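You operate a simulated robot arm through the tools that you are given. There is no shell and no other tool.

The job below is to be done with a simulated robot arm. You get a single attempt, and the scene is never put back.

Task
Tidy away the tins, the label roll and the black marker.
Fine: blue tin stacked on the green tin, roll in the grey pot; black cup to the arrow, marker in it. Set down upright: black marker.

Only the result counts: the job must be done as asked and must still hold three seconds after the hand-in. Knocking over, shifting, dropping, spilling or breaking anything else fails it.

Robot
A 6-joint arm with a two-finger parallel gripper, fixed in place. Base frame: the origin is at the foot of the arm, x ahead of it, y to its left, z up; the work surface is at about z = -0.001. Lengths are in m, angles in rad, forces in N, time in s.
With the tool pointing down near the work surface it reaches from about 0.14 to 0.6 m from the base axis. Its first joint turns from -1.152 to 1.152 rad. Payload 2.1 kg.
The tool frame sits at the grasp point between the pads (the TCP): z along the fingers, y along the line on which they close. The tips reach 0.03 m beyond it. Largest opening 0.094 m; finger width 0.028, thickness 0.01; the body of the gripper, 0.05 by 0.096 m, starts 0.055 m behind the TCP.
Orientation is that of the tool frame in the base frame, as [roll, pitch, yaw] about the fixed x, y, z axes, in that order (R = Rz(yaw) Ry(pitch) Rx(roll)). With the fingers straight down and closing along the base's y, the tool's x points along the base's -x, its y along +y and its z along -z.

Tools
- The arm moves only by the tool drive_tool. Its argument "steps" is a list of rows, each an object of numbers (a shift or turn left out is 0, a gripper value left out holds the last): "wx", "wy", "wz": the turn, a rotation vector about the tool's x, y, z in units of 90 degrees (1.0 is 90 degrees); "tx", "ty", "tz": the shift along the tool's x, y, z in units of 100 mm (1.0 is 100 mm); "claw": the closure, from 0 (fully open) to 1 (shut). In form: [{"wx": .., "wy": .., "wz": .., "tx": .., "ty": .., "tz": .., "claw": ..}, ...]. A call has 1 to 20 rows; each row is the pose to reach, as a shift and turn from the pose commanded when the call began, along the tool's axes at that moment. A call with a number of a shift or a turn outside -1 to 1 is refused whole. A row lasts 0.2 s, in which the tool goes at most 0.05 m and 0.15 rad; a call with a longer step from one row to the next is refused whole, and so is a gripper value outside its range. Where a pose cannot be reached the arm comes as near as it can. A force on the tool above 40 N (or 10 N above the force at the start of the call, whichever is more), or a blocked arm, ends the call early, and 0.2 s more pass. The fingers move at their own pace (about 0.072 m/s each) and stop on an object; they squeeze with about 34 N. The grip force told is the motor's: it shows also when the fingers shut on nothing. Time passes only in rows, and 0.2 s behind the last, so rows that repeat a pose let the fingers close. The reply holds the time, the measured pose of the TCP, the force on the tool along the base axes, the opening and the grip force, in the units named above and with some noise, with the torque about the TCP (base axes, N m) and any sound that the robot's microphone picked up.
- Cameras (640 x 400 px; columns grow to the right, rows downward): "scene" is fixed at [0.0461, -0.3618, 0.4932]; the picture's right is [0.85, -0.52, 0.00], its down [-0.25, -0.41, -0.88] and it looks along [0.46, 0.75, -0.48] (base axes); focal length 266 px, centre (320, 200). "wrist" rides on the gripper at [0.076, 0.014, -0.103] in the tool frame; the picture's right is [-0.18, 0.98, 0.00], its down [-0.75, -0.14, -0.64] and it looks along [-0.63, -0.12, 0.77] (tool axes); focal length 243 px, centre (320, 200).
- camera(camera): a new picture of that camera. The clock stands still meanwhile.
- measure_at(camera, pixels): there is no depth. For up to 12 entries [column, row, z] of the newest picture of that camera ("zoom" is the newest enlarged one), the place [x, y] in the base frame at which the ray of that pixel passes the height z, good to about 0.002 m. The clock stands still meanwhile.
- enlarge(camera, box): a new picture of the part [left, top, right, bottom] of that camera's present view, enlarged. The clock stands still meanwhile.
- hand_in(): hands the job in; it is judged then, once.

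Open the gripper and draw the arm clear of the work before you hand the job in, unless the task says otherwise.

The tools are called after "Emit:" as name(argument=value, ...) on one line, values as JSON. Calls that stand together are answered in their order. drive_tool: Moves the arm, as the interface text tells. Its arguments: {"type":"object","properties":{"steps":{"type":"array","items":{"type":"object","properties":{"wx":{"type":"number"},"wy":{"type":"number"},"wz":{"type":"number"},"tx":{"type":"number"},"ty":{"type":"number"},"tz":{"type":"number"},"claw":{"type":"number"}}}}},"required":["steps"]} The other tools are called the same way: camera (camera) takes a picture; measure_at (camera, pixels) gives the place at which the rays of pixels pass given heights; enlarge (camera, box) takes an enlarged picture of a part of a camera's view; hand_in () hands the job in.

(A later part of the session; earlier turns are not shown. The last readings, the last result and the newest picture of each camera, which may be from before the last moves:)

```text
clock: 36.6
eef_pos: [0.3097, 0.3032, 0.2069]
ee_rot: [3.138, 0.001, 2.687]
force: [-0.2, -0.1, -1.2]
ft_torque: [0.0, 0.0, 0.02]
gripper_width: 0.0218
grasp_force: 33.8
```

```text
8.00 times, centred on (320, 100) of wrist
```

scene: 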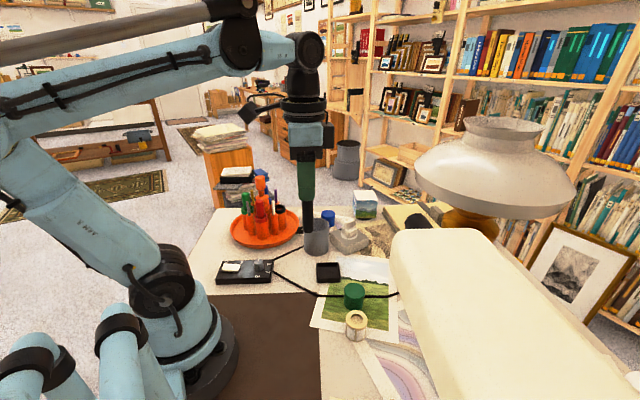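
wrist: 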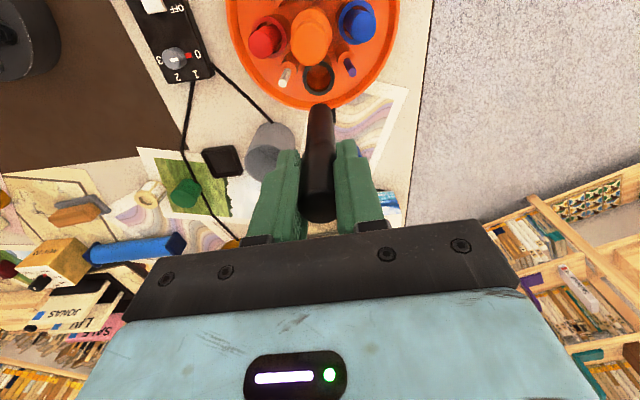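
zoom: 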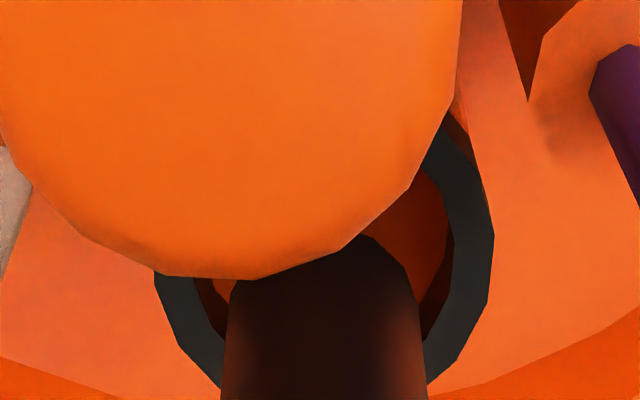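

Wrist view shows the ring centred on the marker laterally (ring 155–493, marker 230–420 in zoom), and within ~1.5 mm in depth, inside the 4 mm clearance. I lower 45 mm into the cup slowly.

Emit:
drive_tool(steps=[{"tz": 0.1, "claw": 1.0}, {"tz": 0.2}, {"tz": 0.3}, {"tz": 0.4}, {"tz": 0.45}])

Emit:
enlarge(camera="scene", box=[248, 165, 312, 245])

Emit:
enlarge(camera="wrist", box=[240, 60, 400, 220])

```text
clock: 37.8
eef_pos: [0.3091, 0.3035, 0.161]
ee_rot: [3.139, 0.001, 2.686]
force: [-0.6, 0.1, -0.4]
ft_torque: [0.01, -0.04, 0.03]
gripper_width: 0.0216
grasp_force: 33.9
```

```text
5.00 times, centred on (280, 205) of scene
```

zoom: 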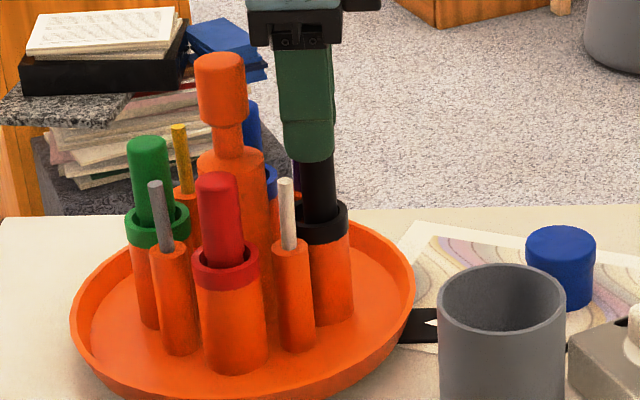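

```text
2.50 times, centred on (320, 140) of wrist
```

zoom: 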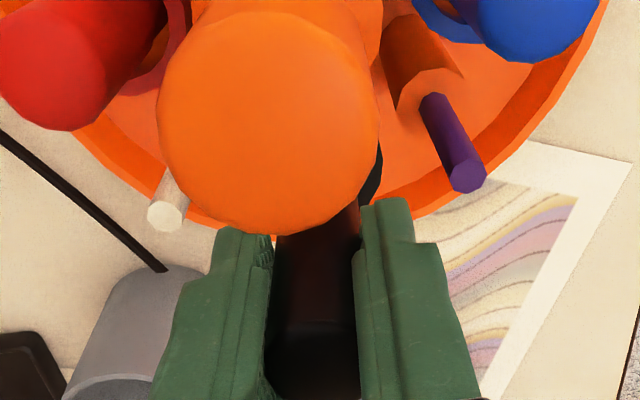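

The marker's lower end is inside the cup with no contact force. I continue down slowly, about 30 mm more, watching the force.

Emit:
drive_tool(steps=[{"tz": 0.08, "claw": 1.0}, {"tz": 0.16}, {"tz": 0.24}, {"tz": 0.3}, {"tz": 0.3}])

Emit:
enlarge(camera="scene", box=[248, 165, 312, 245])

```text
clock: 39.0
eef_pos: [0.3094, 0.3047, 0.1317]
ee_rot: [3.138, -0.001, 2.685]
force: [-0.1, 0.3, -0.6]
ft_torque: [-0.04, -0.01, -0.01]
gripper_width: 0.0216
grasp_force: 34.4
```

```text
5.00 times, centred on (280, 205) of scene
```

zoom: 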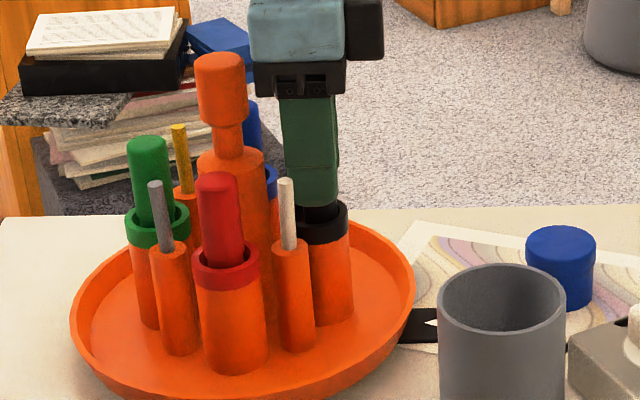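

No contact yet; the foot should be ~10 mm above the cup floor. I lower in 2 mm steps.

Emit:
drive_tool(steps=[{"tz": 0.02, "claw": 1.0}, {"tz": 0.04}, {"tz": 0.06}, {"tz": 0.08}])

```text
clock: 40.0
eef_pos: [0.3083, 0.3038, 0.1223]
ee_rot: [3.138, 0.0, 2.685]
force: [0.5, 0.3, 0.0]
ft_torque: [-0.03, 0.02, -0.01]
gripper_width: 0.0216
grasp_force: 33.8
```

Still free. A few more millimetres in 1 mm steps.

Emit:
drive_tool(steps=[{"tz": 0.01, "claw": 1.0}, {"tz": 0.02}, {"tz": 0.03}, {"tz": 0.04}])

```text
clock: 41.0
eef_pos: [0.3089, 0.3043, 0.1207]
ee_rot: [3.139, 0.004, 2.686]
force: [-0.5, -1.9, 29.4]
ft_torque: [-0.23, 0.08, 0.05]
gripper_width: 0.0216
grasp_force: 34.3
```

Floor contact (29 N up). I back off 1 mm, open slightly (to ~36 mm, clear of neighbouring pens) and rise straight up.

Emit:
drive_tool(steps=[{"tz": -0.01, "claw": 1.0}, {"tz": -0.01, "claw": 0.75}, {"tz": -0.01, "claw": 0.7}, {"tz": -0.01, "claw": 0.64}, {"tz": -0.01, "claw": 0.62}, {"tz": -0.01, "claw": 0.62}])

Emit:
enlarge(camera="wrist", box=[240, 60, 400, 220])

```text
clock: 42.4
eef_pos: [0.3106, 0.3047, 0.121]
ee_rot: [3.138, 0.001, 2.685]
force: [-0.2, 1.0, -0.5]
ft_torque: [0.01, -0.05, -0.04]
gripper_width: 0.0328
grasp_force: 0.0
```

```text
2.50 times, centred on (320, 140) of wrist
```

zoom: 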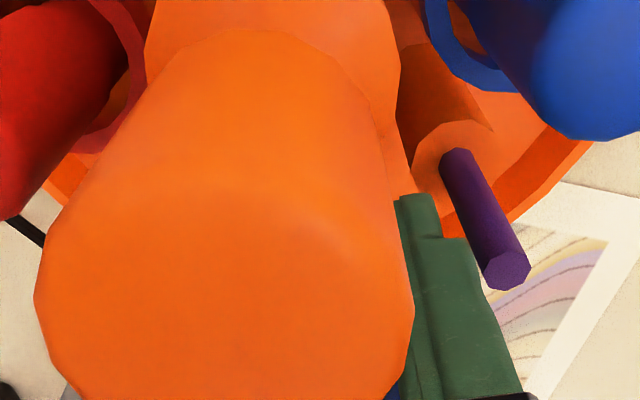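

The marker is released (no force). I rise straight up and look.

Emit:
drive_tool(steps=[{"tz": -0.05, "claw": 0.62}, {"tz": -0.15}, {"tz": -0.3}, {"tz": -0.5}, {"tz": -0.75}, {"tz": -1.0}, {"tz": -1.0}])

Emit:
enlarge(camera="scene", box=[230, 165, 310, 255])

Emit:
camera(camera="wrist")

```text
clock: 44.0
eef_pos: [0.3085, 0.3036, 0.2206]
ee_rot: [3.138, -0.001, 2.687]
force: [-0.3, -0.2, -0.1]
ft_torque: [0.02, -0.02, 0.01]
gripper_width: 0.0356
grasp_force: 0.1
```

```text
4.44 times, centred on (270, 210) of scene
```

zoom: 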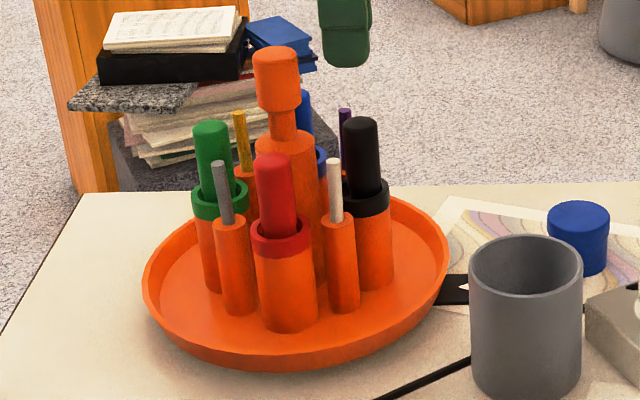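

```text
taken
```

wrist: 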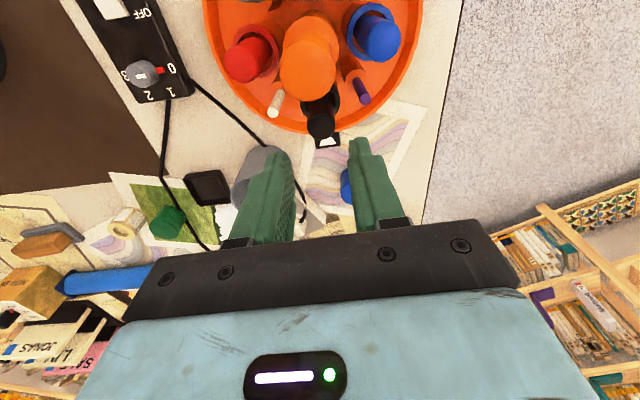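

The black marker stands upright in the black cup at the arrow. Next the roll at about (0.289,−0.10): I rise, turn the wrist to yaw 180° and travel above it.

Emit:
drive_tool(steps=[{"tz": -0.3, "claw": 0.62}, {"tz": -0.6}, {"tz": -0.6, "tx": -0.11, "ty": -0.225}, {"tz": -0.6, "tx": -0.22, "ty": -0.45}, {"tz": -0.6, "tx": -0.33, "ty": -0.67}, {"tz": -0.6, "tx": -0.44, "ty": -0.898}])

Emit:
drive_tool(steps=[{"wz": -0.06, "tx": -0.07, "ty": -0.188, "claw": 0.3}, {"wz": -0.12, "tx": -0.14, "ty": -0.377}, {"wz": -0.18, "tx": -0.21, "ty": -0.565}, {"wz": -0.24, "tx": -0.28, "ty": -0.754}, {"wz": -0.29, "tx": -0.35, "ty": -0.942}, {"wz": -0.29, "tx": -0.35, "ty": -0.942}])

Emit:
drive_tool(steps=[{"tx": 0.02, "ty": -0.2, "claw": 0.3}, {"tx": 0.04, "ty": -0.4}, {"tx": 0.06, "ty": -0.6}, {"tx": 0.08, "ty": -0.8}, {"tx": 0.1, "ty": -1.0}, {"tx": 0.1, "ty": -1.0}])

Emit:
camera(camera="wrist")

Emit:
camera(camera="scene")

```text
clock: 45.4
eef_pos: [0.3102, 0.2018, 0.2792]
ee_rot: [3.138, 0.001, 2.687]
force: [-0.4, 0.0, 0.1]
ft_torque: [0.01, 0.0, -0.02]
gripper_width: 0.0357
grasp_force: 0.1
```

```text
clock: 46.8
eef_pos: [0.3009, 0.1032, 0.2799]
ee_rot: [3.139, 0.002, 3.141]
force: [0.3, 0.1, -0.1]
ft_torque: [0.02, 0.0, -0.03]
gripper_width: 0.0657
grasp_force: 0.0
```

```text
clock: 48.2
eef_pos: [0.2892, 0.003, 0.2801]
ee_rot: [3.14, 0.002, 3.141]
force: [-0.3, 0.2, -1.1]
ft_torque: [-0.02, 0.02, -0.02]
gripper_width: 0.0659
grasp_force: 0.1
```

```text
taken
```

wrist: 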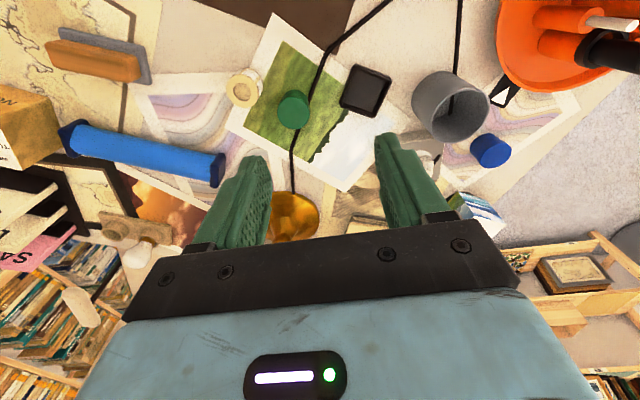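

```text
taken
```

scene: 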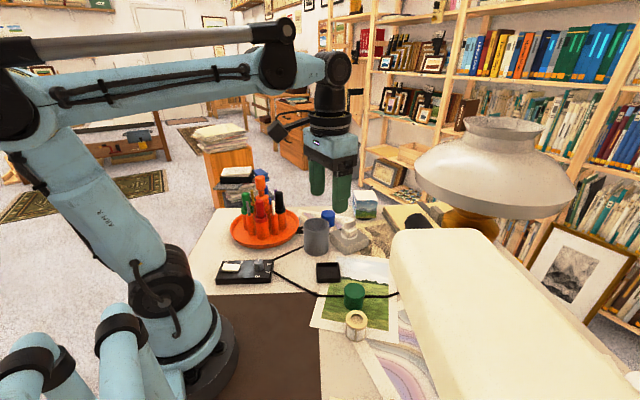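

Now the roll (244,88), green tin (294,108), coaster (365,90), pot (450,105) and blue tin (490,150) are in the wrist view. I enlarge them for measurements.

Emit:
enlarge(camera="wrist", box=[200, 50, 340, 138])

Emit:
measure_at(camera="wrist", pixels=[[242, 91, 0.035], [242, 91, 0.03], [242, 91, 0.04], [294, 115, 0.04], [294, 115, 0.035], [294, 115, 0.03], [462, 112, 0.08], [462, 112, 0.075], [491, 154, 0.035], [491, 154, 0.04]])

```text
4.55 times, centred on (270, 94) of wrist
```

zoom: 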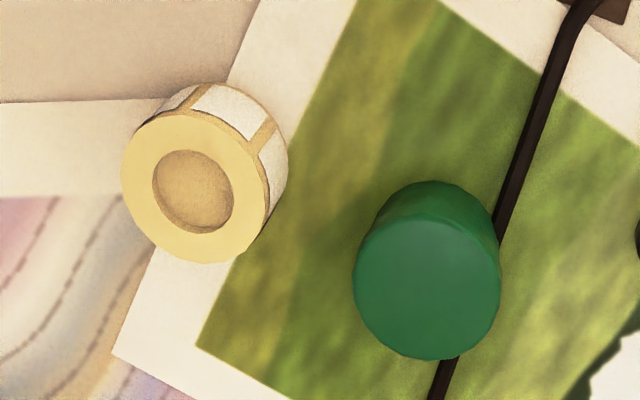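

```text
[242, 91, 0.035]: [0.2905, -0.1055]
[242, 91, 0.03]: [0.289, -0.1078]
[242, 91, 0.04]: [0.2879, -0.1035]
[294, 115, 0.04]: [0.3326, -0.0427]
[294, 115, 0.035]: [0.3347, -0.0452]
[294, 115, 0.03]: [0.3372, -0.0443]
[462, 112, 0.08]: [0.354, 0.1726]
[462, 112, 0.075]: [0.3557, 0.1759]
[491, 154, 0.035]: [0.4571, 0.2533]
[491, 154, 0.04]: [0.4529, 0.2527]
```

Roll top is about 43 mm wide at (0.289,−0.104), the green tin 46 mm at (0.334,−0.044). I enlarge the pot as well, then move over the roll.

Emit:
enlarge(camera="wrist", box=[390, 50, 530, 180])

Emit:
enlarge(camera="scene", box=[290, 205, 380, 265])

```text
3.08 times, centred on (460, 115) of wrist
```

zoom: 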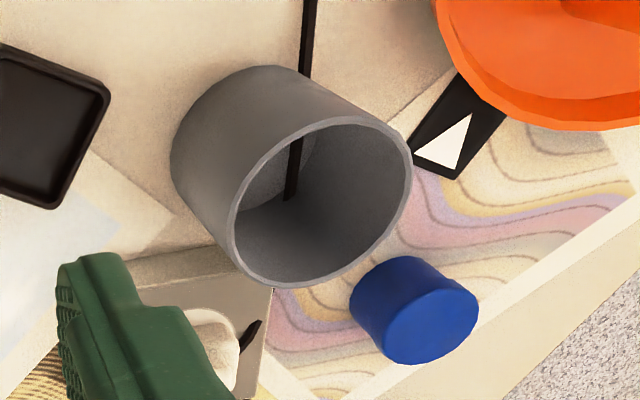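

```text
6.67 times, centred on (335, 235) of scene
```

zoom: 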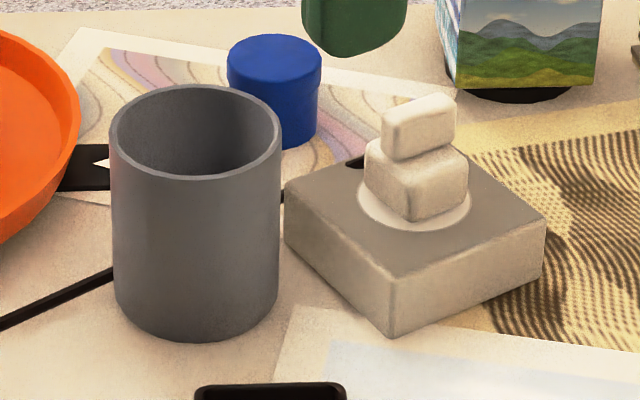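

The pot is about 71 mm outer / 63 mm inner and 80 mm high, so the roll (43 mm) fits but not with fingers deep inside; I'll hold the roll by its upper edge. I move over the roll now.

Emit:
drive_tool(steps=[{"ty": -0.2, "claw": 0.3}, {"ty": -0.4}, {"ty": -0.6}, {"ty": -0.8}, {"ty": -1.0}, {"ty": -1.0}])

Emit:
drive_tool(steps=[{"ty": -0.03, "tz": 0.25, "claw": 0.3}, {"ty": -0.06, "tz": 0.5}, {"ty": -0.06, "tz": 0.75}, {"ty": -0.06, "tz": 1.0}, {"ty": -0.06, "tz": 1.0}])

Emit:
enlarge(camera="wrist", box=[220, 30, 420, 180])

Emit:
enlarge(camera="scene", box=[300, 230, 440, 350])

```text
clock: 49.6
eef_pos: [0.2897, -0.0965, 0.2795]
ee_rot: [3.141, 0.002, -3.141]
force: [-0.4, 0.8, 0.6]
ft_torque: [-0.02, 0.0, 0.03]
gripper_width: 0.066
grasp_force: 0.1
```

```text
clock: 50.8
eef_pos: [0.2906, -0.1011, 0.1801]
ee_rot: [3.139, 0.002, 3.141]
force: [-0.4, -0.2, -0.2]
ft_torque: [-0.04, -0.03, -0.01]
gripper_width: 0.0657
grasp_force: 0.0
```

```text
2.67 times, centred on (320, 105) of wrist
```

zoom: 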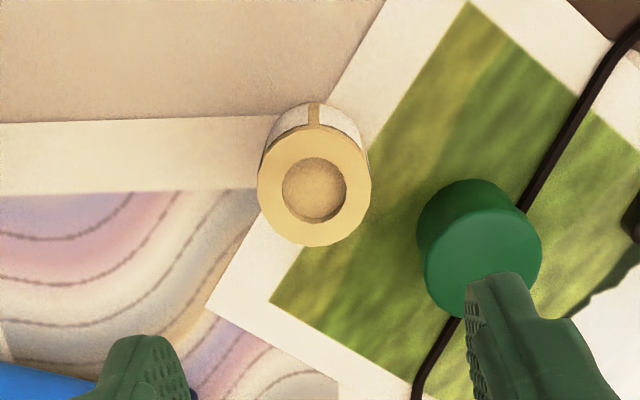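

```text
3.33 times, centred on (370, 290) of scene
```

zoom: 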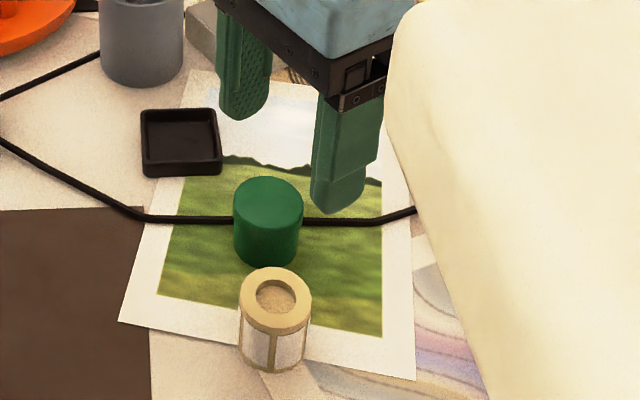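

Roll top centre is at wrist-zoom (314,190), about 2 mm to −y of the TCP. I cross-measure its top from the scene zoom (276,298).

Emit:
measure_at(camera="zoom", pixels=[[276, 300, 0.03], [276, 300, 0.035], [276, 300, 0.04], [272, 345, 0.0], [268, 205, 0.035], [268, 205, 0.04], [268, 205, 0.045], [266, 245, 0.0]])

Emit:
enlarge(camera="wrist", box=[220, 30, 420, 180])

Emit:
measure_at(camera="zoom", pixels=[[314, 190, 0.03], [314, 190, 0.035], [314, 190, 0.04], [482, 262, 0.035], [482, 262, 0.04], [482, 262, 0.045]])

```text
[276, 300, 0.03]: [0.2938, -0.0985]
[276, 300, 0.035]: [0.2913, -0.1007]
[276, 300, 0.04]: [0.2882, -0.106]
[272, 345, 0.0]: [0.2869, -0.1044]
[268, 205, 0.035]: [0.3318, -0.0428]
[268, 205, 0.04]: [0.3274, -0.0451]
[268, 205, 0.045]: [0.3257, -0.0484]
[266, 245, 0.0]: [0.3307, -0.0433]
```

```text
2.67 times, centred on (320, 105) of wrist
```

zoom: 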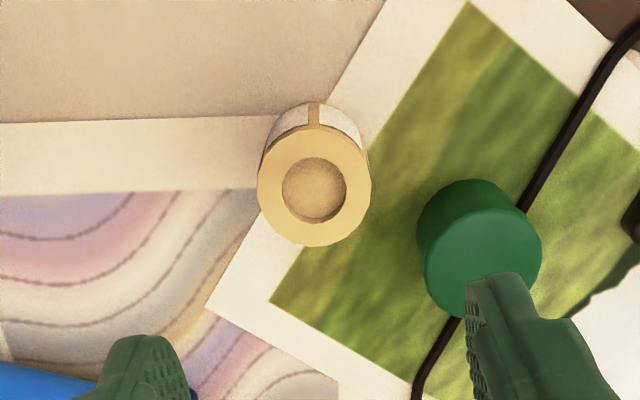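

```text
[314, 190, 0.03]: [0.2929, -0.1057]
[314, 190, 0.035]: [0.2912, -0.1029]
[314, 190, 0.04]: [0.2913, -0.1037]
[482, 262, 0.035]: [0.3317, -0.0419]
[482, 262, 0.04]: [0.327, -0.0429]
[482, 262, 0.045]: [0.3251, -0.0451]
```

Roll at (0.290,−0.103), top z≈0.037. I correct 2 mm in −y and go down until the tips overlap its upper 12 mm.

Emit:
drive_tool(steps=[{"ty": -0.02, "tz": 0.2, "claw": 0.3}, {"ty": -0.02, "tz": 0.4}, {"ty": -0.02, "tz": 0.6}, {"ty": -0.02, "tz": 0.8}, {"ty": -0.02, "tz": 1.0}, {"ty": -0.02, "tz": 1.0}])

Emit:
camera(camera="wrist")

Emit:
enlarge(camera="scene", box=[310, 240, 410, 350])

```text
clock: 52.2
eef_pos: [0.2885, -0.1037, 0.0801]
ee_rot: [3.14, 0.001, -3.141]
force: [-0.1, 0.0, 0.2]
ft_torque: [0.0, -0.01, 0.0]
gripper_width: 0.0659
grasp_force: 0.0
```

```text
taken
```

wrist: 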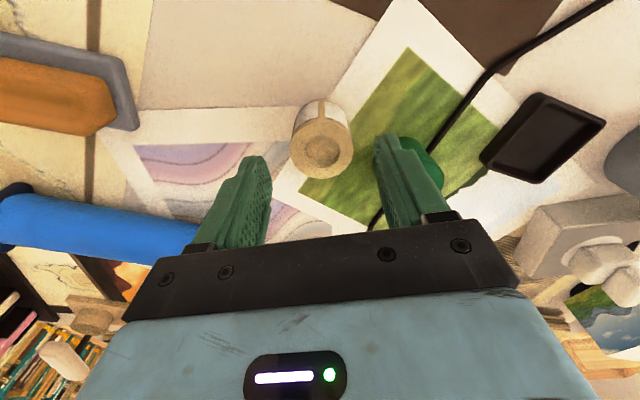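

```text
3.64 times, centred on (360, 295) of scene
```

zoom: 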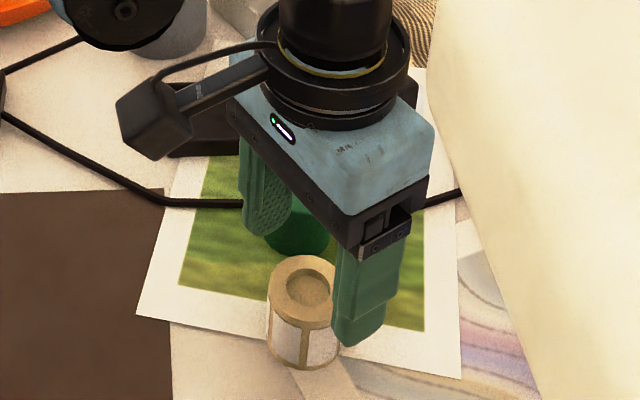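

The roll is centred between the fingers (wrist (322,150)). I go down 25 mm more and close.

Emit:
drive_tool(steps=[{"tz": 0.12, "claw": 0.3}, {"tz": 0.25}, {"tz": 0.25}, {"tz": 0.25, "claw": 0.45}, {"tz": 0.25, "claw": 0.55}, {"tz": 0.25, "claw": 0.7}, {"tz": 0.25, "claw": 0.7}, {"tz": 0.25, "claw": 0.8}])

Emit:
camera(camera="wrist")

```text
clock: 54.0
eef_pos: [0.2891, -0.1038, 0.0545]
ee_rot: [3.14, 0.002, -3.141]
force: [-0.3, 0.2, -0.5]
ft_torque: [-0.05, 0.0, -0.05]
gripper_width: 0.0405
grasp_force: 34.3
```

```text
taken
```

wrist: 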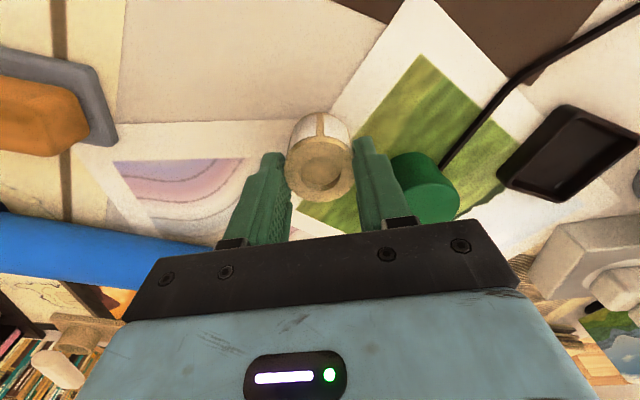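

Roll held at 40.5 mm. I lift it straight up ~0.19 m and check.

Emit:
drive_tool(steps=[{"tz": -0.1, "claw": 0.9}, {"tz": -0.3}, {"tz": -0.5}, {"tz": -0.75}, {"tz": -1.0}, {"tz": -1.0}])

Emit:
drive_tool(steps=[{"tz": -0.25, "claw": 0.9}, {"tz": -0.5}, {"tz": -0.75}, {"tz": -0.9}, {"tz": -0.9}])

Emit:
camera(camera="wrist")

Emit:
camera(camera="scene")

```text
clock: 55.4
eef_pos: [0.2887, -0.1049, 0.1532]
ee_rot: [3.139, 0.003, -3.141]
force: [0.1, 0.5, -1.0]
ft_torque: [-0.02, 0.0, -0.01]
gripper_width: 0.0403
grasp_force: 33.9
```

```text
clock: 56.6
eef_pos: [0.288, -0.1032, 0.2436]
ee_rot: [3.139, 0.003, -3.14]
force: [-0.3, -0.5, -1.2]
ft_torque: [0.02, 0.05, 0.03]
gripper_width: 0.0404
grasp_force: 34.0
```

```text
taken
```

wrist: 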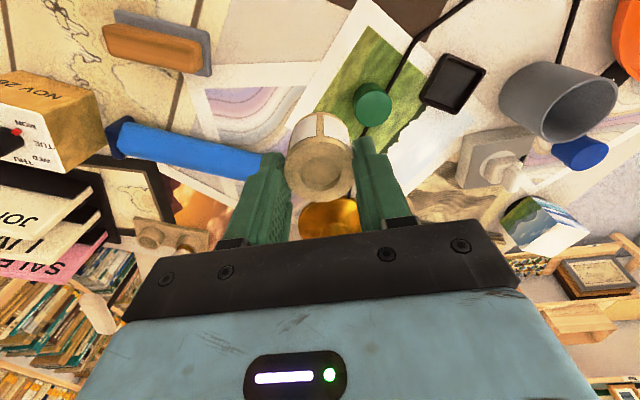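

```text
taken
```

scene: 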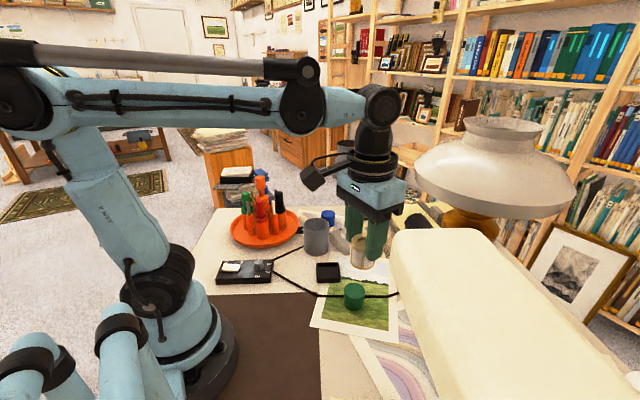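

The roll hangs level in the grip. I carry it to above the pot at about (0.357,0.168) in three moves.

Emit:
drive_tool(steps=[{"tx": -0.056, "ty": 0.225, "claw": 0.9}, {"tx": -0.112, "ty": 0.45}, {"tx": -0.168, "ty": 0.675}, {"tx": -0.225, "ty": 0.9}])

Emit:
drive_tool(steps=[{"tx": -0.056, "ty": 0.225, "claw": 0.9}, {"tx": -0.112, "ty": 0.45}, {"tx": -0.168, "ty": 0.675}, {"tx": -0.225, "ty": 0.9}])

Emit:
drive_tool(steps=[{"tx": -0.056, "ty": 0.225, "claw": 0.9}, {"tx": -0.112, "ty": 0.45}, {"tx": -0.168, "ty": 0.675}, {"tx": -0.225, "ty": 0.9}, {"tx": -0.225, "ty": 0.9}])

Emit:
enlarge(camera="wrist", box=[220, 30, 420, 230])

Emit:
enlarge(camera="scene", box=[260, 130, 400, 270])

```text
clock: 57.6
eef_pos: [0.3112, -0.0161, 0.2444]
ee_rot: [3.139, 0.002, 3.141]
force: [-0.1, -0.3, -1.8]
ft_torque: [-0.01, 0.0, 0.01]
gripper_width: 0.0403
grasp_force: 33.4
```

```text
clock: 58.6
eef_pos: [0.3349, 0.076, 0.2451]
ee_rot: [3.14, 0.004, 3.139]
force: [0.5, 0.1, -0.3]
ft_torque: [-0.01, 0.02, 0.05]
gripper_width: 0.0404
grasp_force: 34.7
```

```text
clock: 59.8
eef_pos: [0.3563, 0.1651, 0.2452]
ee_rot: [3.139, 0.002, 3.138]
force: [1.2, 1.0, -0.7]
ft_torque: [-0.01, 0.02, 0.0]
gripper_width: 0.0401
grasp_force: 33.8
```

```text
2.00 times, centred on (320, 130) of wrist
```

zoom: 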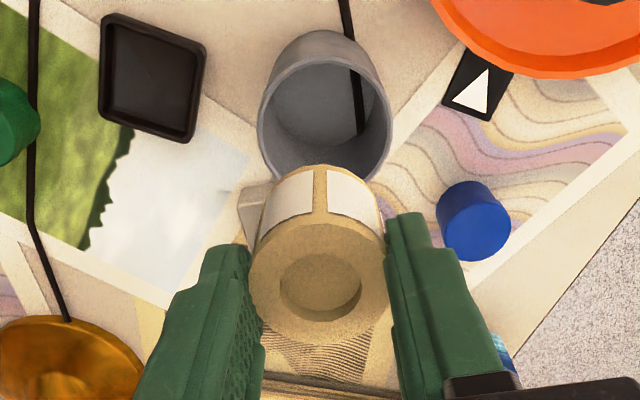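

```text
2.86 times, centred on (330, 200) of scene
```

zoom: 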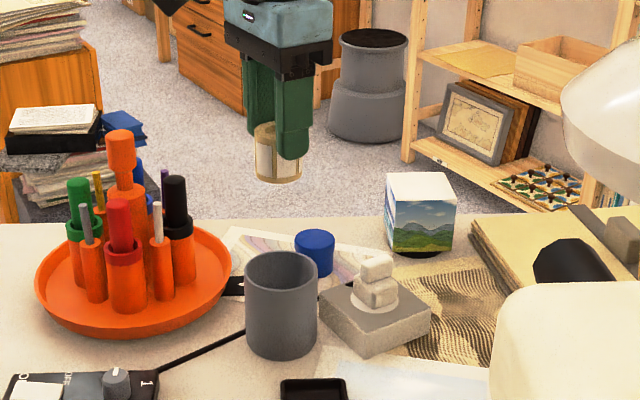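

The pot's rim is at wrist zoom centre (323,120), i.e. nearly below the roll. I measure the rim with a closer zoom.

Emit:
enlarge(camera="wrist", box=[270, 40, 370, 130])

```text
4.44 times, centred on (320, 85) of wrist
```

zoom: 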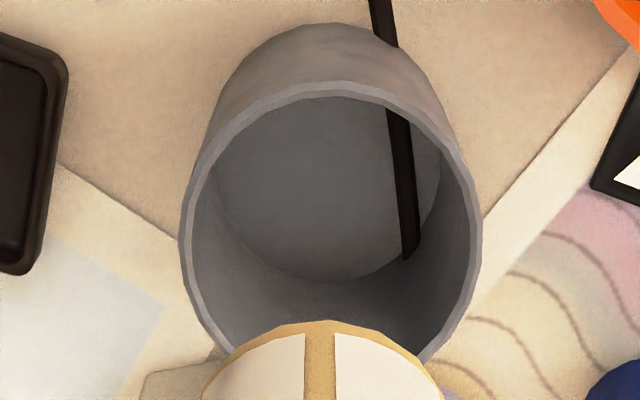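

Emit:
measure_at(camera="zoom", pixels=[[330, 232, 0.08], [330, 232, 0.075], [330, 232, 0.085], [328, 190, 0.005], [180, 235, 0.08], [481, 225, 0.08], [330, 82, 0.08]])

```text
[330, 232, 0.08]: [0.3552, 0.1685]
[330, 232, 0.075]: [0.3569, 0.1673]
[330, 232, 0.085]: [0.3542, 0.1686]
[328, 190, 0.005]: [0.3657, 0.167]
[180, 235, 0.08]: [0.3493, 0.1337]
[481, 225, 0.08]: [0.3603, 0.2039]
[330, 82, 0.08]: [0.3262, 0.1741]
```

Pot centre is (0.3555,0.168). I shift 2.6 mm in +y and lower 0.10 m so the roll's bottom is just above the rim, then check.

Emit:
drive_tool(steps=[{"tx": 0.008, "ty": 0.026, "claw": 0.9}, {"tx": 0.008, "ty": 0.026, "tz": 0.25}, {"tx": 0.008, "ty": 0.026, "tz": 0.5}, {"tx": 0.008, "ty": 0.026, "tz": 0.75}, {"tx": 0.008, "ty": 0.026, "tz": 0.95}, {"tx": 0.008, "ty": 0.026, "tz": 0.95}])

Emit:
enlarge(camera="wrist", box=[240, 50, 400, 210])

Emit:
enlarge(camera="scene", box=[280, 180, 370, 265])

```text
clock: 61.2
eef_pos: [0.3561, 0.1676, 0.1497]
ee_rot: [3.141, 0.0, 3.141]
force: [-0.2, -0.6, -0.8]
ft_torque: [0.01, -0.01, -0.02]
gripper_width: 0.0406
grasp_force: 33.8
```

```text
2.50 times, centred on (320, 130) of wrist
```

zoom: 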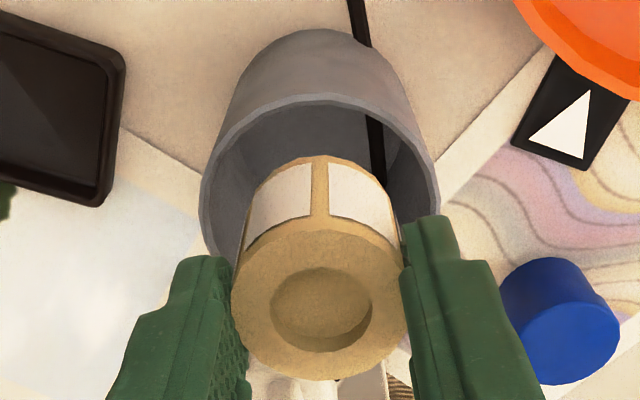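

```text
4.71 times, centred on (325, 222) of scene
```

zoom: 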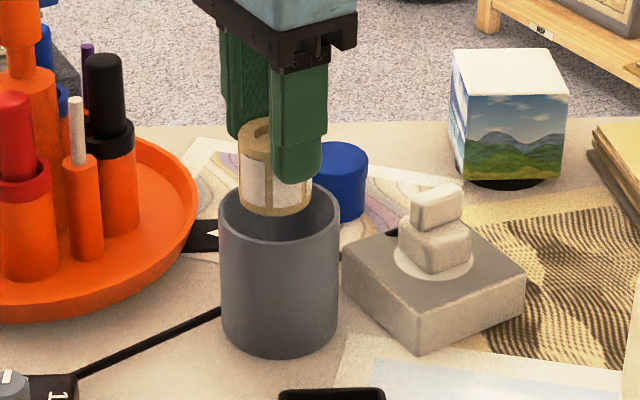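

The roll is centred over the pot mouth within ~3 mm of 13 mm clearance. I lower 30 mm, the roll's lower part entering the pot.

Emit:
drive_tool(steps=[{"tz": 0.1, "claw": 0.9}, {"tz": 0.2}, {"tz": 0.3}, {"tz": 0.3}])

Emit:
enlarge(camera="wrist", box=[240, 50, 400, 210])

Emit:
enlarge(camera="scene", box=[290, 190, 350, 255])

```text
clock: 62.2
eef_pos: [0.356, 0.1691, 0.1206]
ee_rot: [3.14, 0.001, 3.141]
force: [0.2, -0.4, -0.8]
ft_torque: [-0.03, 0.03, 0.02]
gripper_width: 0.0401
grasp_force: 33.6
```

```text
2.50 times, centred on (320, 130) of wrist
```

zoom: 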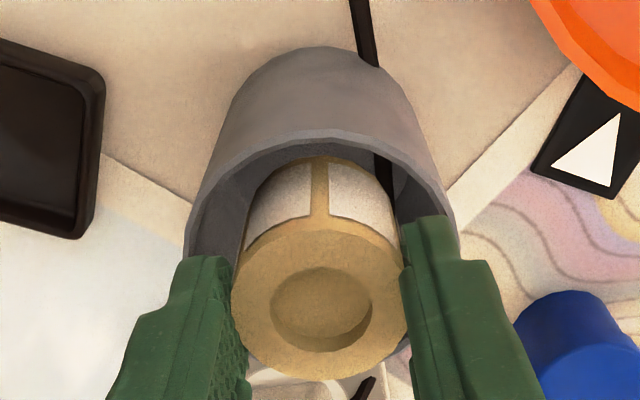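

```text
6.15 times, centred on (320, 222) of scene
```

zoom: 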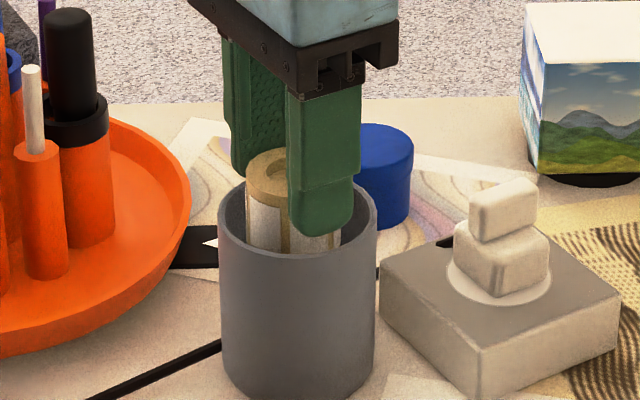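

The roll's lower half is now inside the rim, with tips still above it. I lower 6 mm more and open just enough (~50 mm) to let it slip in.

Emit:
drive_tool(steps=[{"tz": 0.03, "claw": 0.9}, {"tz": 0.06}, {"tz": 0.06}])

Emit:
enlarge(camera="scene", box=[295, 195, 345, 250])

```text
clock: 63.0
eef_pos: [0.3566, 0.1685, 0.1146]
ee_rot: [3.14, 0.001, 3.141]
force: [0.9, 0.1, -0.5]
ft_torque: [0.0, 0.0, 0.02]
gripper_width: 0.0405
grasp_force: 34.2
```

```text
7.27 times, centred on (320, 222) of scene
```

zoom: 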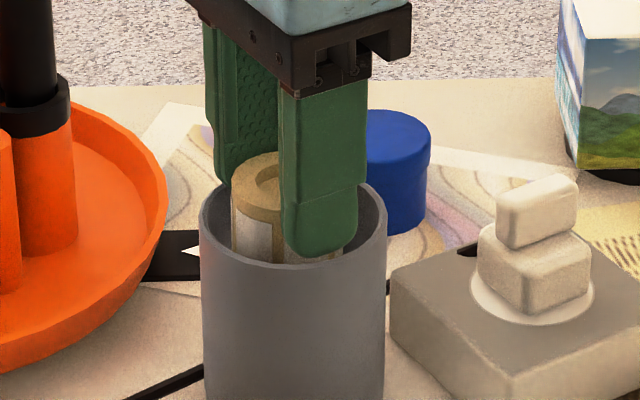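

Tips are at rim level with the roll inside. I open gradually and let the roll settle.

Emit:
drive_tool(steps=[{"claw": 0.53}, {"claw": 0.5}, {"claw": 0.48}, {"claw": 0.48}, {"claw": 0.48}])

Emit:
enlarge(camera="scene", box=[290, 190, 350, 255])

Emit:
enlarge(camera="wrist", box=[240, 50, 400, 210])

```text
clock: 64.2
eef_pos: [0.3551, 0.1689, 0.1137]
ee_rot: [3.139, 0.003, 3.141]
force: [-0.8, 0.0, -0.8]
ft_torque: [0.03, 0.0, 0.0]
gripper_width: 0.0489
grasp_force: 0.0
```

```text
6.15 times, centred on (320, 222) of scene
```

zoom: 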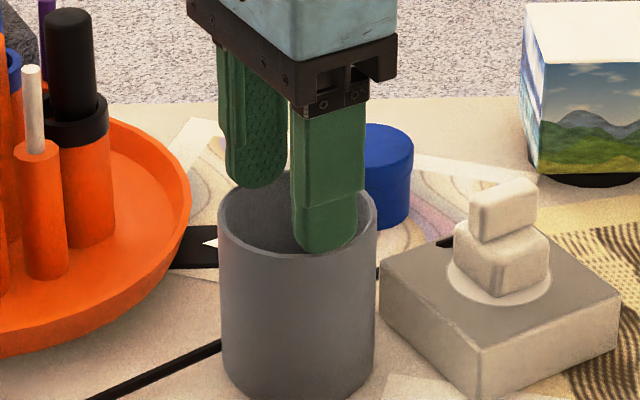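

```text
2.50 times, centred on (320, 130) of wrist
```

zoom: 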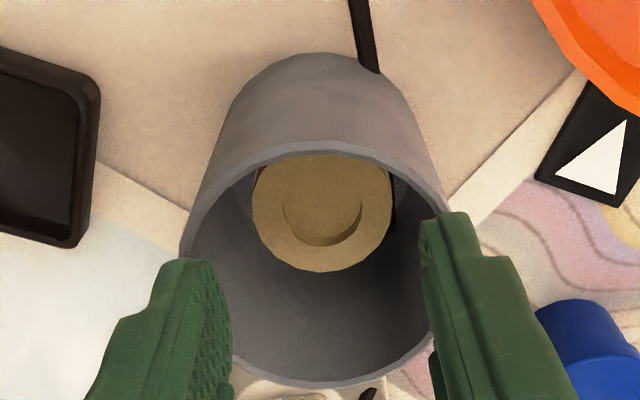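

The roll lies flat inside the pot and nothing shifted. I rise and move above the blue tin near (0.45,0.254).

Emit:
drive_tool(steps=[{"tz": -0.1, "claw": 0.48}, {"tz": -0.3}, {"tz": -0.55}, {"tz": -0.8}, {"tz": -1.0}, {"tz": -1.0}])

Emit:
drive_tool(steps=[{"tx": -0.2, "ty": 0.18, "tz": -0.1, "claw": 0.3}, {"tx": -0.4, "ty": 0.36, "tz": -0.2}, {"tx": -0.6, "ty": 0.54, "tz": -0.2}, {"tx": -0.8, "ty": 0.72, "tz": -0.2}, {"tx": -0.95, "ty": 0.85, "tz": -0.2}, {"tx": -0.95, "ty": 0.85, "tz": -0.2}])

Emit:
enlarge(camera="wrist", box=[230, 20, 410, 180])

Emit:
camera(camera="scene")

```text
clock: 65.6
eef_pos: [0.3564, 0.1677, 0.2154]
ee_rot: [3.14, 0.001, -3.141]
force: [0.0, -0.1, 0.1]
ft_torque: [-0.02, 0.01, -0.01]
gripper_width: 0.0491
grasp_force: 0.0
```

```text
clock: 67.0
eef_pos: [0.4517, 0.2547, 0.2352]
ee_rot: [3.142, 0.001, 3.139]
force: [0.1, 0.0, -0.1]
ft_torque: [0.03, -0.01, 0.01]
gripper_width: 0.0657
grasp_force: 0.1
```

```text
2.50 times, centred on (320, 100) of wrist
```

zoom: 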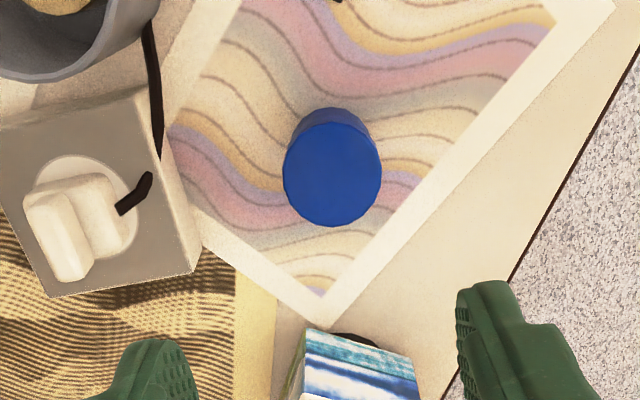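

```text
taken
```

scene: 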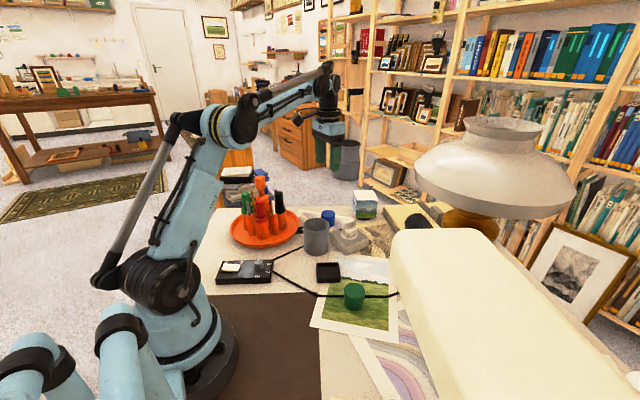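

Blue tin's top is at wrist zoom (332,175), about 5–6 mm to +x/+y of the TCP. I measure it.

Emit:
measure_at(camera="zoom", pixels=[[332, 175, 0.035], [332, 175, 0.04], [332, 175, 0.045], [283, 175, 0.04], [381, 175, 0.04]])

Emit:
enlarge(camera="scene", box=[300, 195, 360, 240])

```text
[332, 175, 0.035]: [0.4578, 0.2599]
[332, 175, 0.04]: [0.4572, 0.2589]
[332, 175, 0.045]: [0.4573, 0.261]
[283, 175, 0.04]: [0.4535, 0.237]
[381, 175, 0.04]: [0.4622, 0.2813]
```

```text
8.89 times, centred on (330, 218) of scene
```

zoom: 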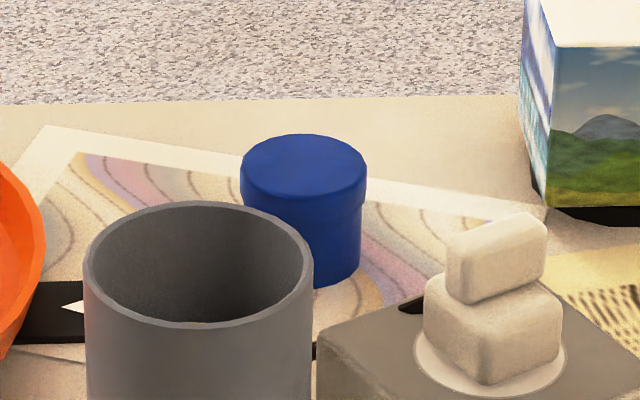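

Blue tin: centre (0.457,0.260), diameter 46 mm, top z≈0.035. I shift over it and descend 0.10 m, then check.

Emit:
drive_tool(steps=[{"tx": -0.055, "ty": 0.05, "claw": 0.3}, {"tx": -0.055, "ty": 0.05, "tz": 0.25}, {"tx": -0.055, "ty": 0.05, "tz": 0.5}, {"tx": -0.055, "ty": 0.05, "tz": 0.75}, {"tx": -0.055, "ty": 0.05, "tz": 1.0}, {"tx": -0.055, "ty": 0.05, "tz": 1.0}])

Emit:
enlarge(camera="wrist", box=[220, 50, 420, 210])

```text
clock: 68.4
eef_pos: [0.4575, 0.2581, 0.136]
ee_rot: [3.141, 0.001, -3.141]
force: [-0.3, 0.0, -0.6]
ft_torque: [0.0, 0.0, 0.0]
gripper_width: 0.0657
grasp_force: 0.0
```

```text
2.50 times, centred on (320, 130) of wrist
```

zoom: 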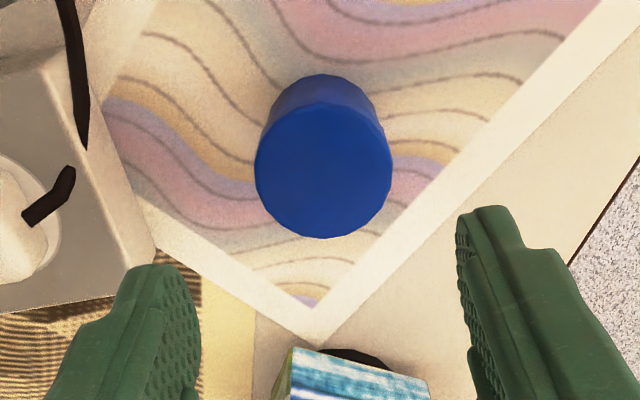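

The tin top is at zoom (323.5,170): ~1.2 mm in y and ~1.5 mm in x to correct. I descend to TCP z≈0.041 and close.

Emit:
drive_tool(steps=[{"tx": -0.015, "ty": 0.01, "tz": 0.2, "claw": 0.3}, {"tx": -0.015, "ty": 0.01, "tz": 0.4}, {"tx": -0.015, "ty": 0.01, "tz": 0.6}, {"tx": -0.015, "ty": 0.01, "tz": 0.8}, {"tx": -0.015, "ty": 0.01, "tz": 0.95}, {"tx": -0.015, "ty": 0.01, "tz": 0.95}])

Emit:
camera(camera="wrist")

Emit:
enlarge(camera="scene", box=[295, 170, 385, 245])

```text
clock: 69.8
eef_pos: [0.459, 0.259, 0.0388]
ee_rot: [3.141, 0.002, 3.141]
force: [-0.4, 0.3, 1.0]
ft_torque: [0.01, 0.01, 0.01]
gripper_width: 0.0657
grasp_force: 0.0
```

```text
taken
```

wrist: 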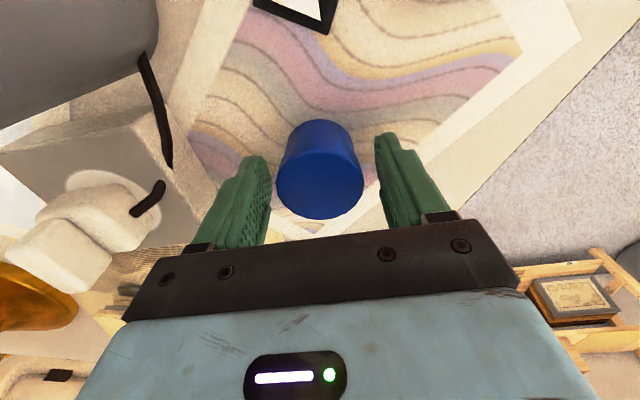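

```text
5.33 times, centred on (340, 208) of scene
```

zoom: 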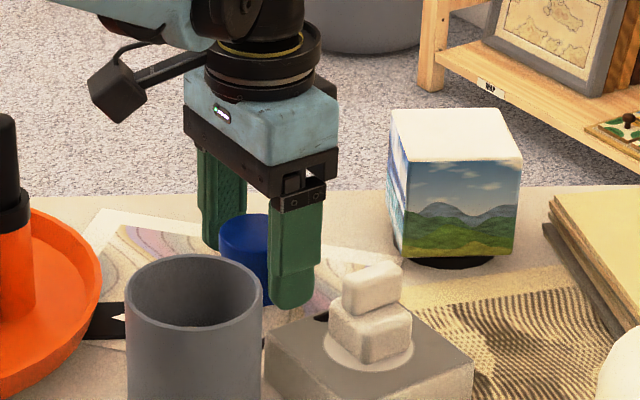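

The fingers straddle the blue tin (wrist (320,180)), clear of the plug block and cube. I close.

Emit:
drive_tool(steps=[{"claw": 0.4}, {"claw": 0.5}, {"claw": 0.7}, {"claw": 0.8}, {"claw": 0.8}])

```text
clock: 71.0
eef_pos: [0.4599, 0.258, 0.0393]
ee_rot: [3.141, 0.0, 3.14]
force: [-0.1, -0.1, -0.4]
ft_torque: [-0.02, 0.03, 0.01]
gripper_width: 0.0453
grasp_force: 33.9
```

Blue tin gripped at 45.3 mm. I lift it 0.17 m and check it is held level.

Emit:
drive_tool(steps=[{"tz": -0.1, "claw": 0.8}, {"tz": -0.3}, {"tz": -0.5}, {"tz": -0.75}, {"tz": -1.0}, {"tz": -1.0}])

Emit:
drive_tool(steps=[{"tz": -0.25, "claw": 0.8}, {"tz": -0.5}, {"tz": -0.75}, {"tz": -0.75}])

Emit:
camera(camera="scene")

Emit:
camera(camera="wrist")

```text
clock: 72.4
eef_pos: [0.4586, 0.259, 0.1397]
ee_rot: [3.14, 0.001, 3.14]
force: [0.7, -0.2, -1.3]
ft_torque: [0.02, 0.03, 0.01]
gripper_width: 0.0452
grasp_force: 33.8
```

```text
clock: 73.4
eef_pos: [0.4583, 0.2575, 0.2138]
ee_rot: [3.14, 0.002, -3.142]
force: [0.6, -0.1, -0.8]
ft_torque: [0.01, 0.01, -0.02]
gripper_width: 0.0455
grasp_force: 34.0
```

```text
taken
```

scene: 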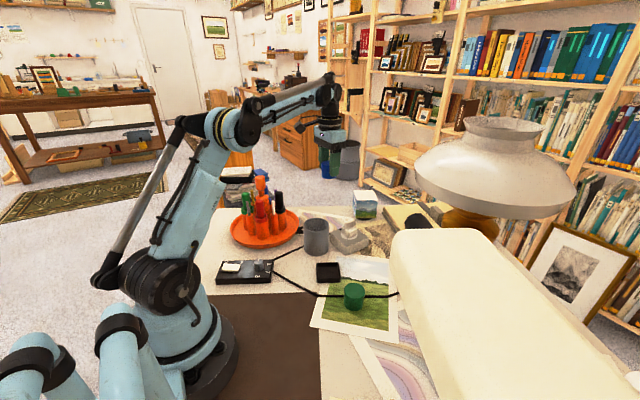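

```text
taken
```

wrist: 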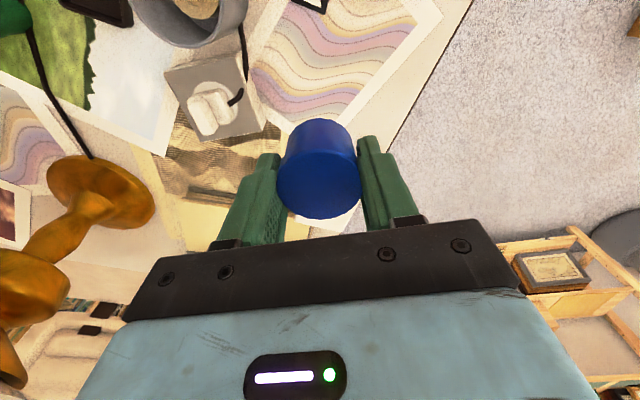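

The tin is held level. I carry it to above the green tin at about (0.3315,−0.0425) in three moves.

Emit:
drive_tool(steps=[{"tx": 0.105, "ty": -0.25, "claw": 0.8}, {"tx": 0.21, "ty": -0.5}, {"tx": 0.315, "ty": -0.75}, {"tx": 0.42, "ty": -1.0}])

Emit:
drive_tool(steps=[{"tx": 0.105, "ty": -0.25, "claw": 0.8}, {"tx": 0.21, "ty": -0.5}, {"tx": 0.315, "ty": -0.75}, {"tx": 0.42, "ty": -1.0}])

Emit:
drive_tool(steps=[{"tx": 0.105, "ty": -0.25, "claw": 0.8}, {"tx": 0.21, "ty": -0.5}, {"tx": 0.315, "ty": -0.75}, {"tx": 0.425, "ty": -1.0}, {"tx": 0.425, "ty": -1.0}])

Emit:
enlarge(camera="scene", box=[290, 180, 420, 330])

Emit:
enlarge(camera="wrist", box=[240, 50, 400, 210])

```text
clock: 74.4
eef_pos: [0.4148, 0.1582, 0.2162]
ee_rot: [3.14, 0.001, 3.141]
force: [-0.5, -0.4, -1.3]
ft_torque: [-0.01, -0.01, 0.0]
gripper_width: 0.0452
grasp_force: 33.9
```

```text
clock: 75.4
eef_pos: [0.3745, 0.0583, 0.2152]
ee_rot: [3.138, 0.002, -3.141]
force: [1.0, -0.1, -0.4]
ft_torque: [-0.01, 0.01, 0.01]
gripper_width: 0.0455
grasp_force: 34.6
```

```text
clock: 76.6
eef_pos: [0.3302, -0.0425, 0.2152]
ee_rot: [3.141, 0.001, -3.141]
force: [0.9, -0.7, -1.3]
ft_torque: [0.01, -0.01, 0.02]
gripper_width: 0.0452
grasp_force: 34.3
```

```text
2.67 times, centred on (355, 255) of scene
```

zoom: 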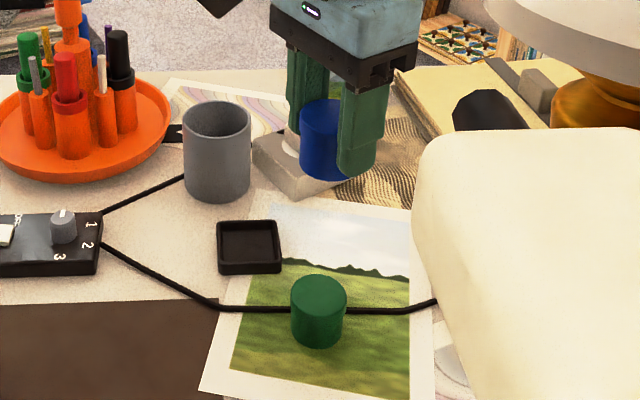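

```text
2.50 times, centred on (320, 130) of wrist
```

zoom: 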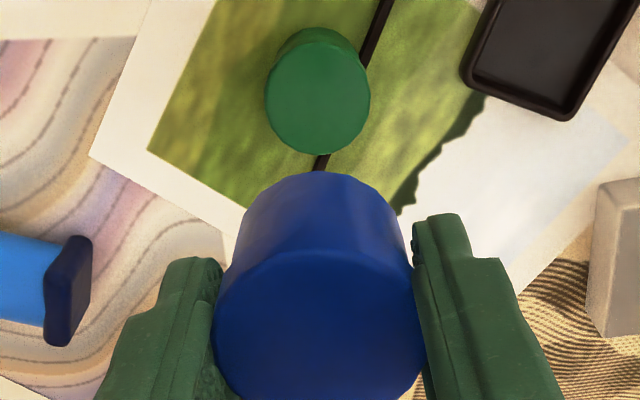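

The green tin's top is at wrist zoom (317,100), nearly straight below the blue tin. I measure it for the last correction.

Emit:
measure_at(camera="zoom", pixels=[[317, 100, 0.036], [317, 100, 0.034], [317, 100, 0.038], [317, 101, 0.036]])

```text
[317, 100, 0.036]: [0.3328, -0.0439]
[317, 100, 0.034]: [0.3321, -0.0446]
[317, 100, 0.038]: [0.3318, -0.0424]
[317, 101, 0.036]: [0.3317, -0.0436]
```

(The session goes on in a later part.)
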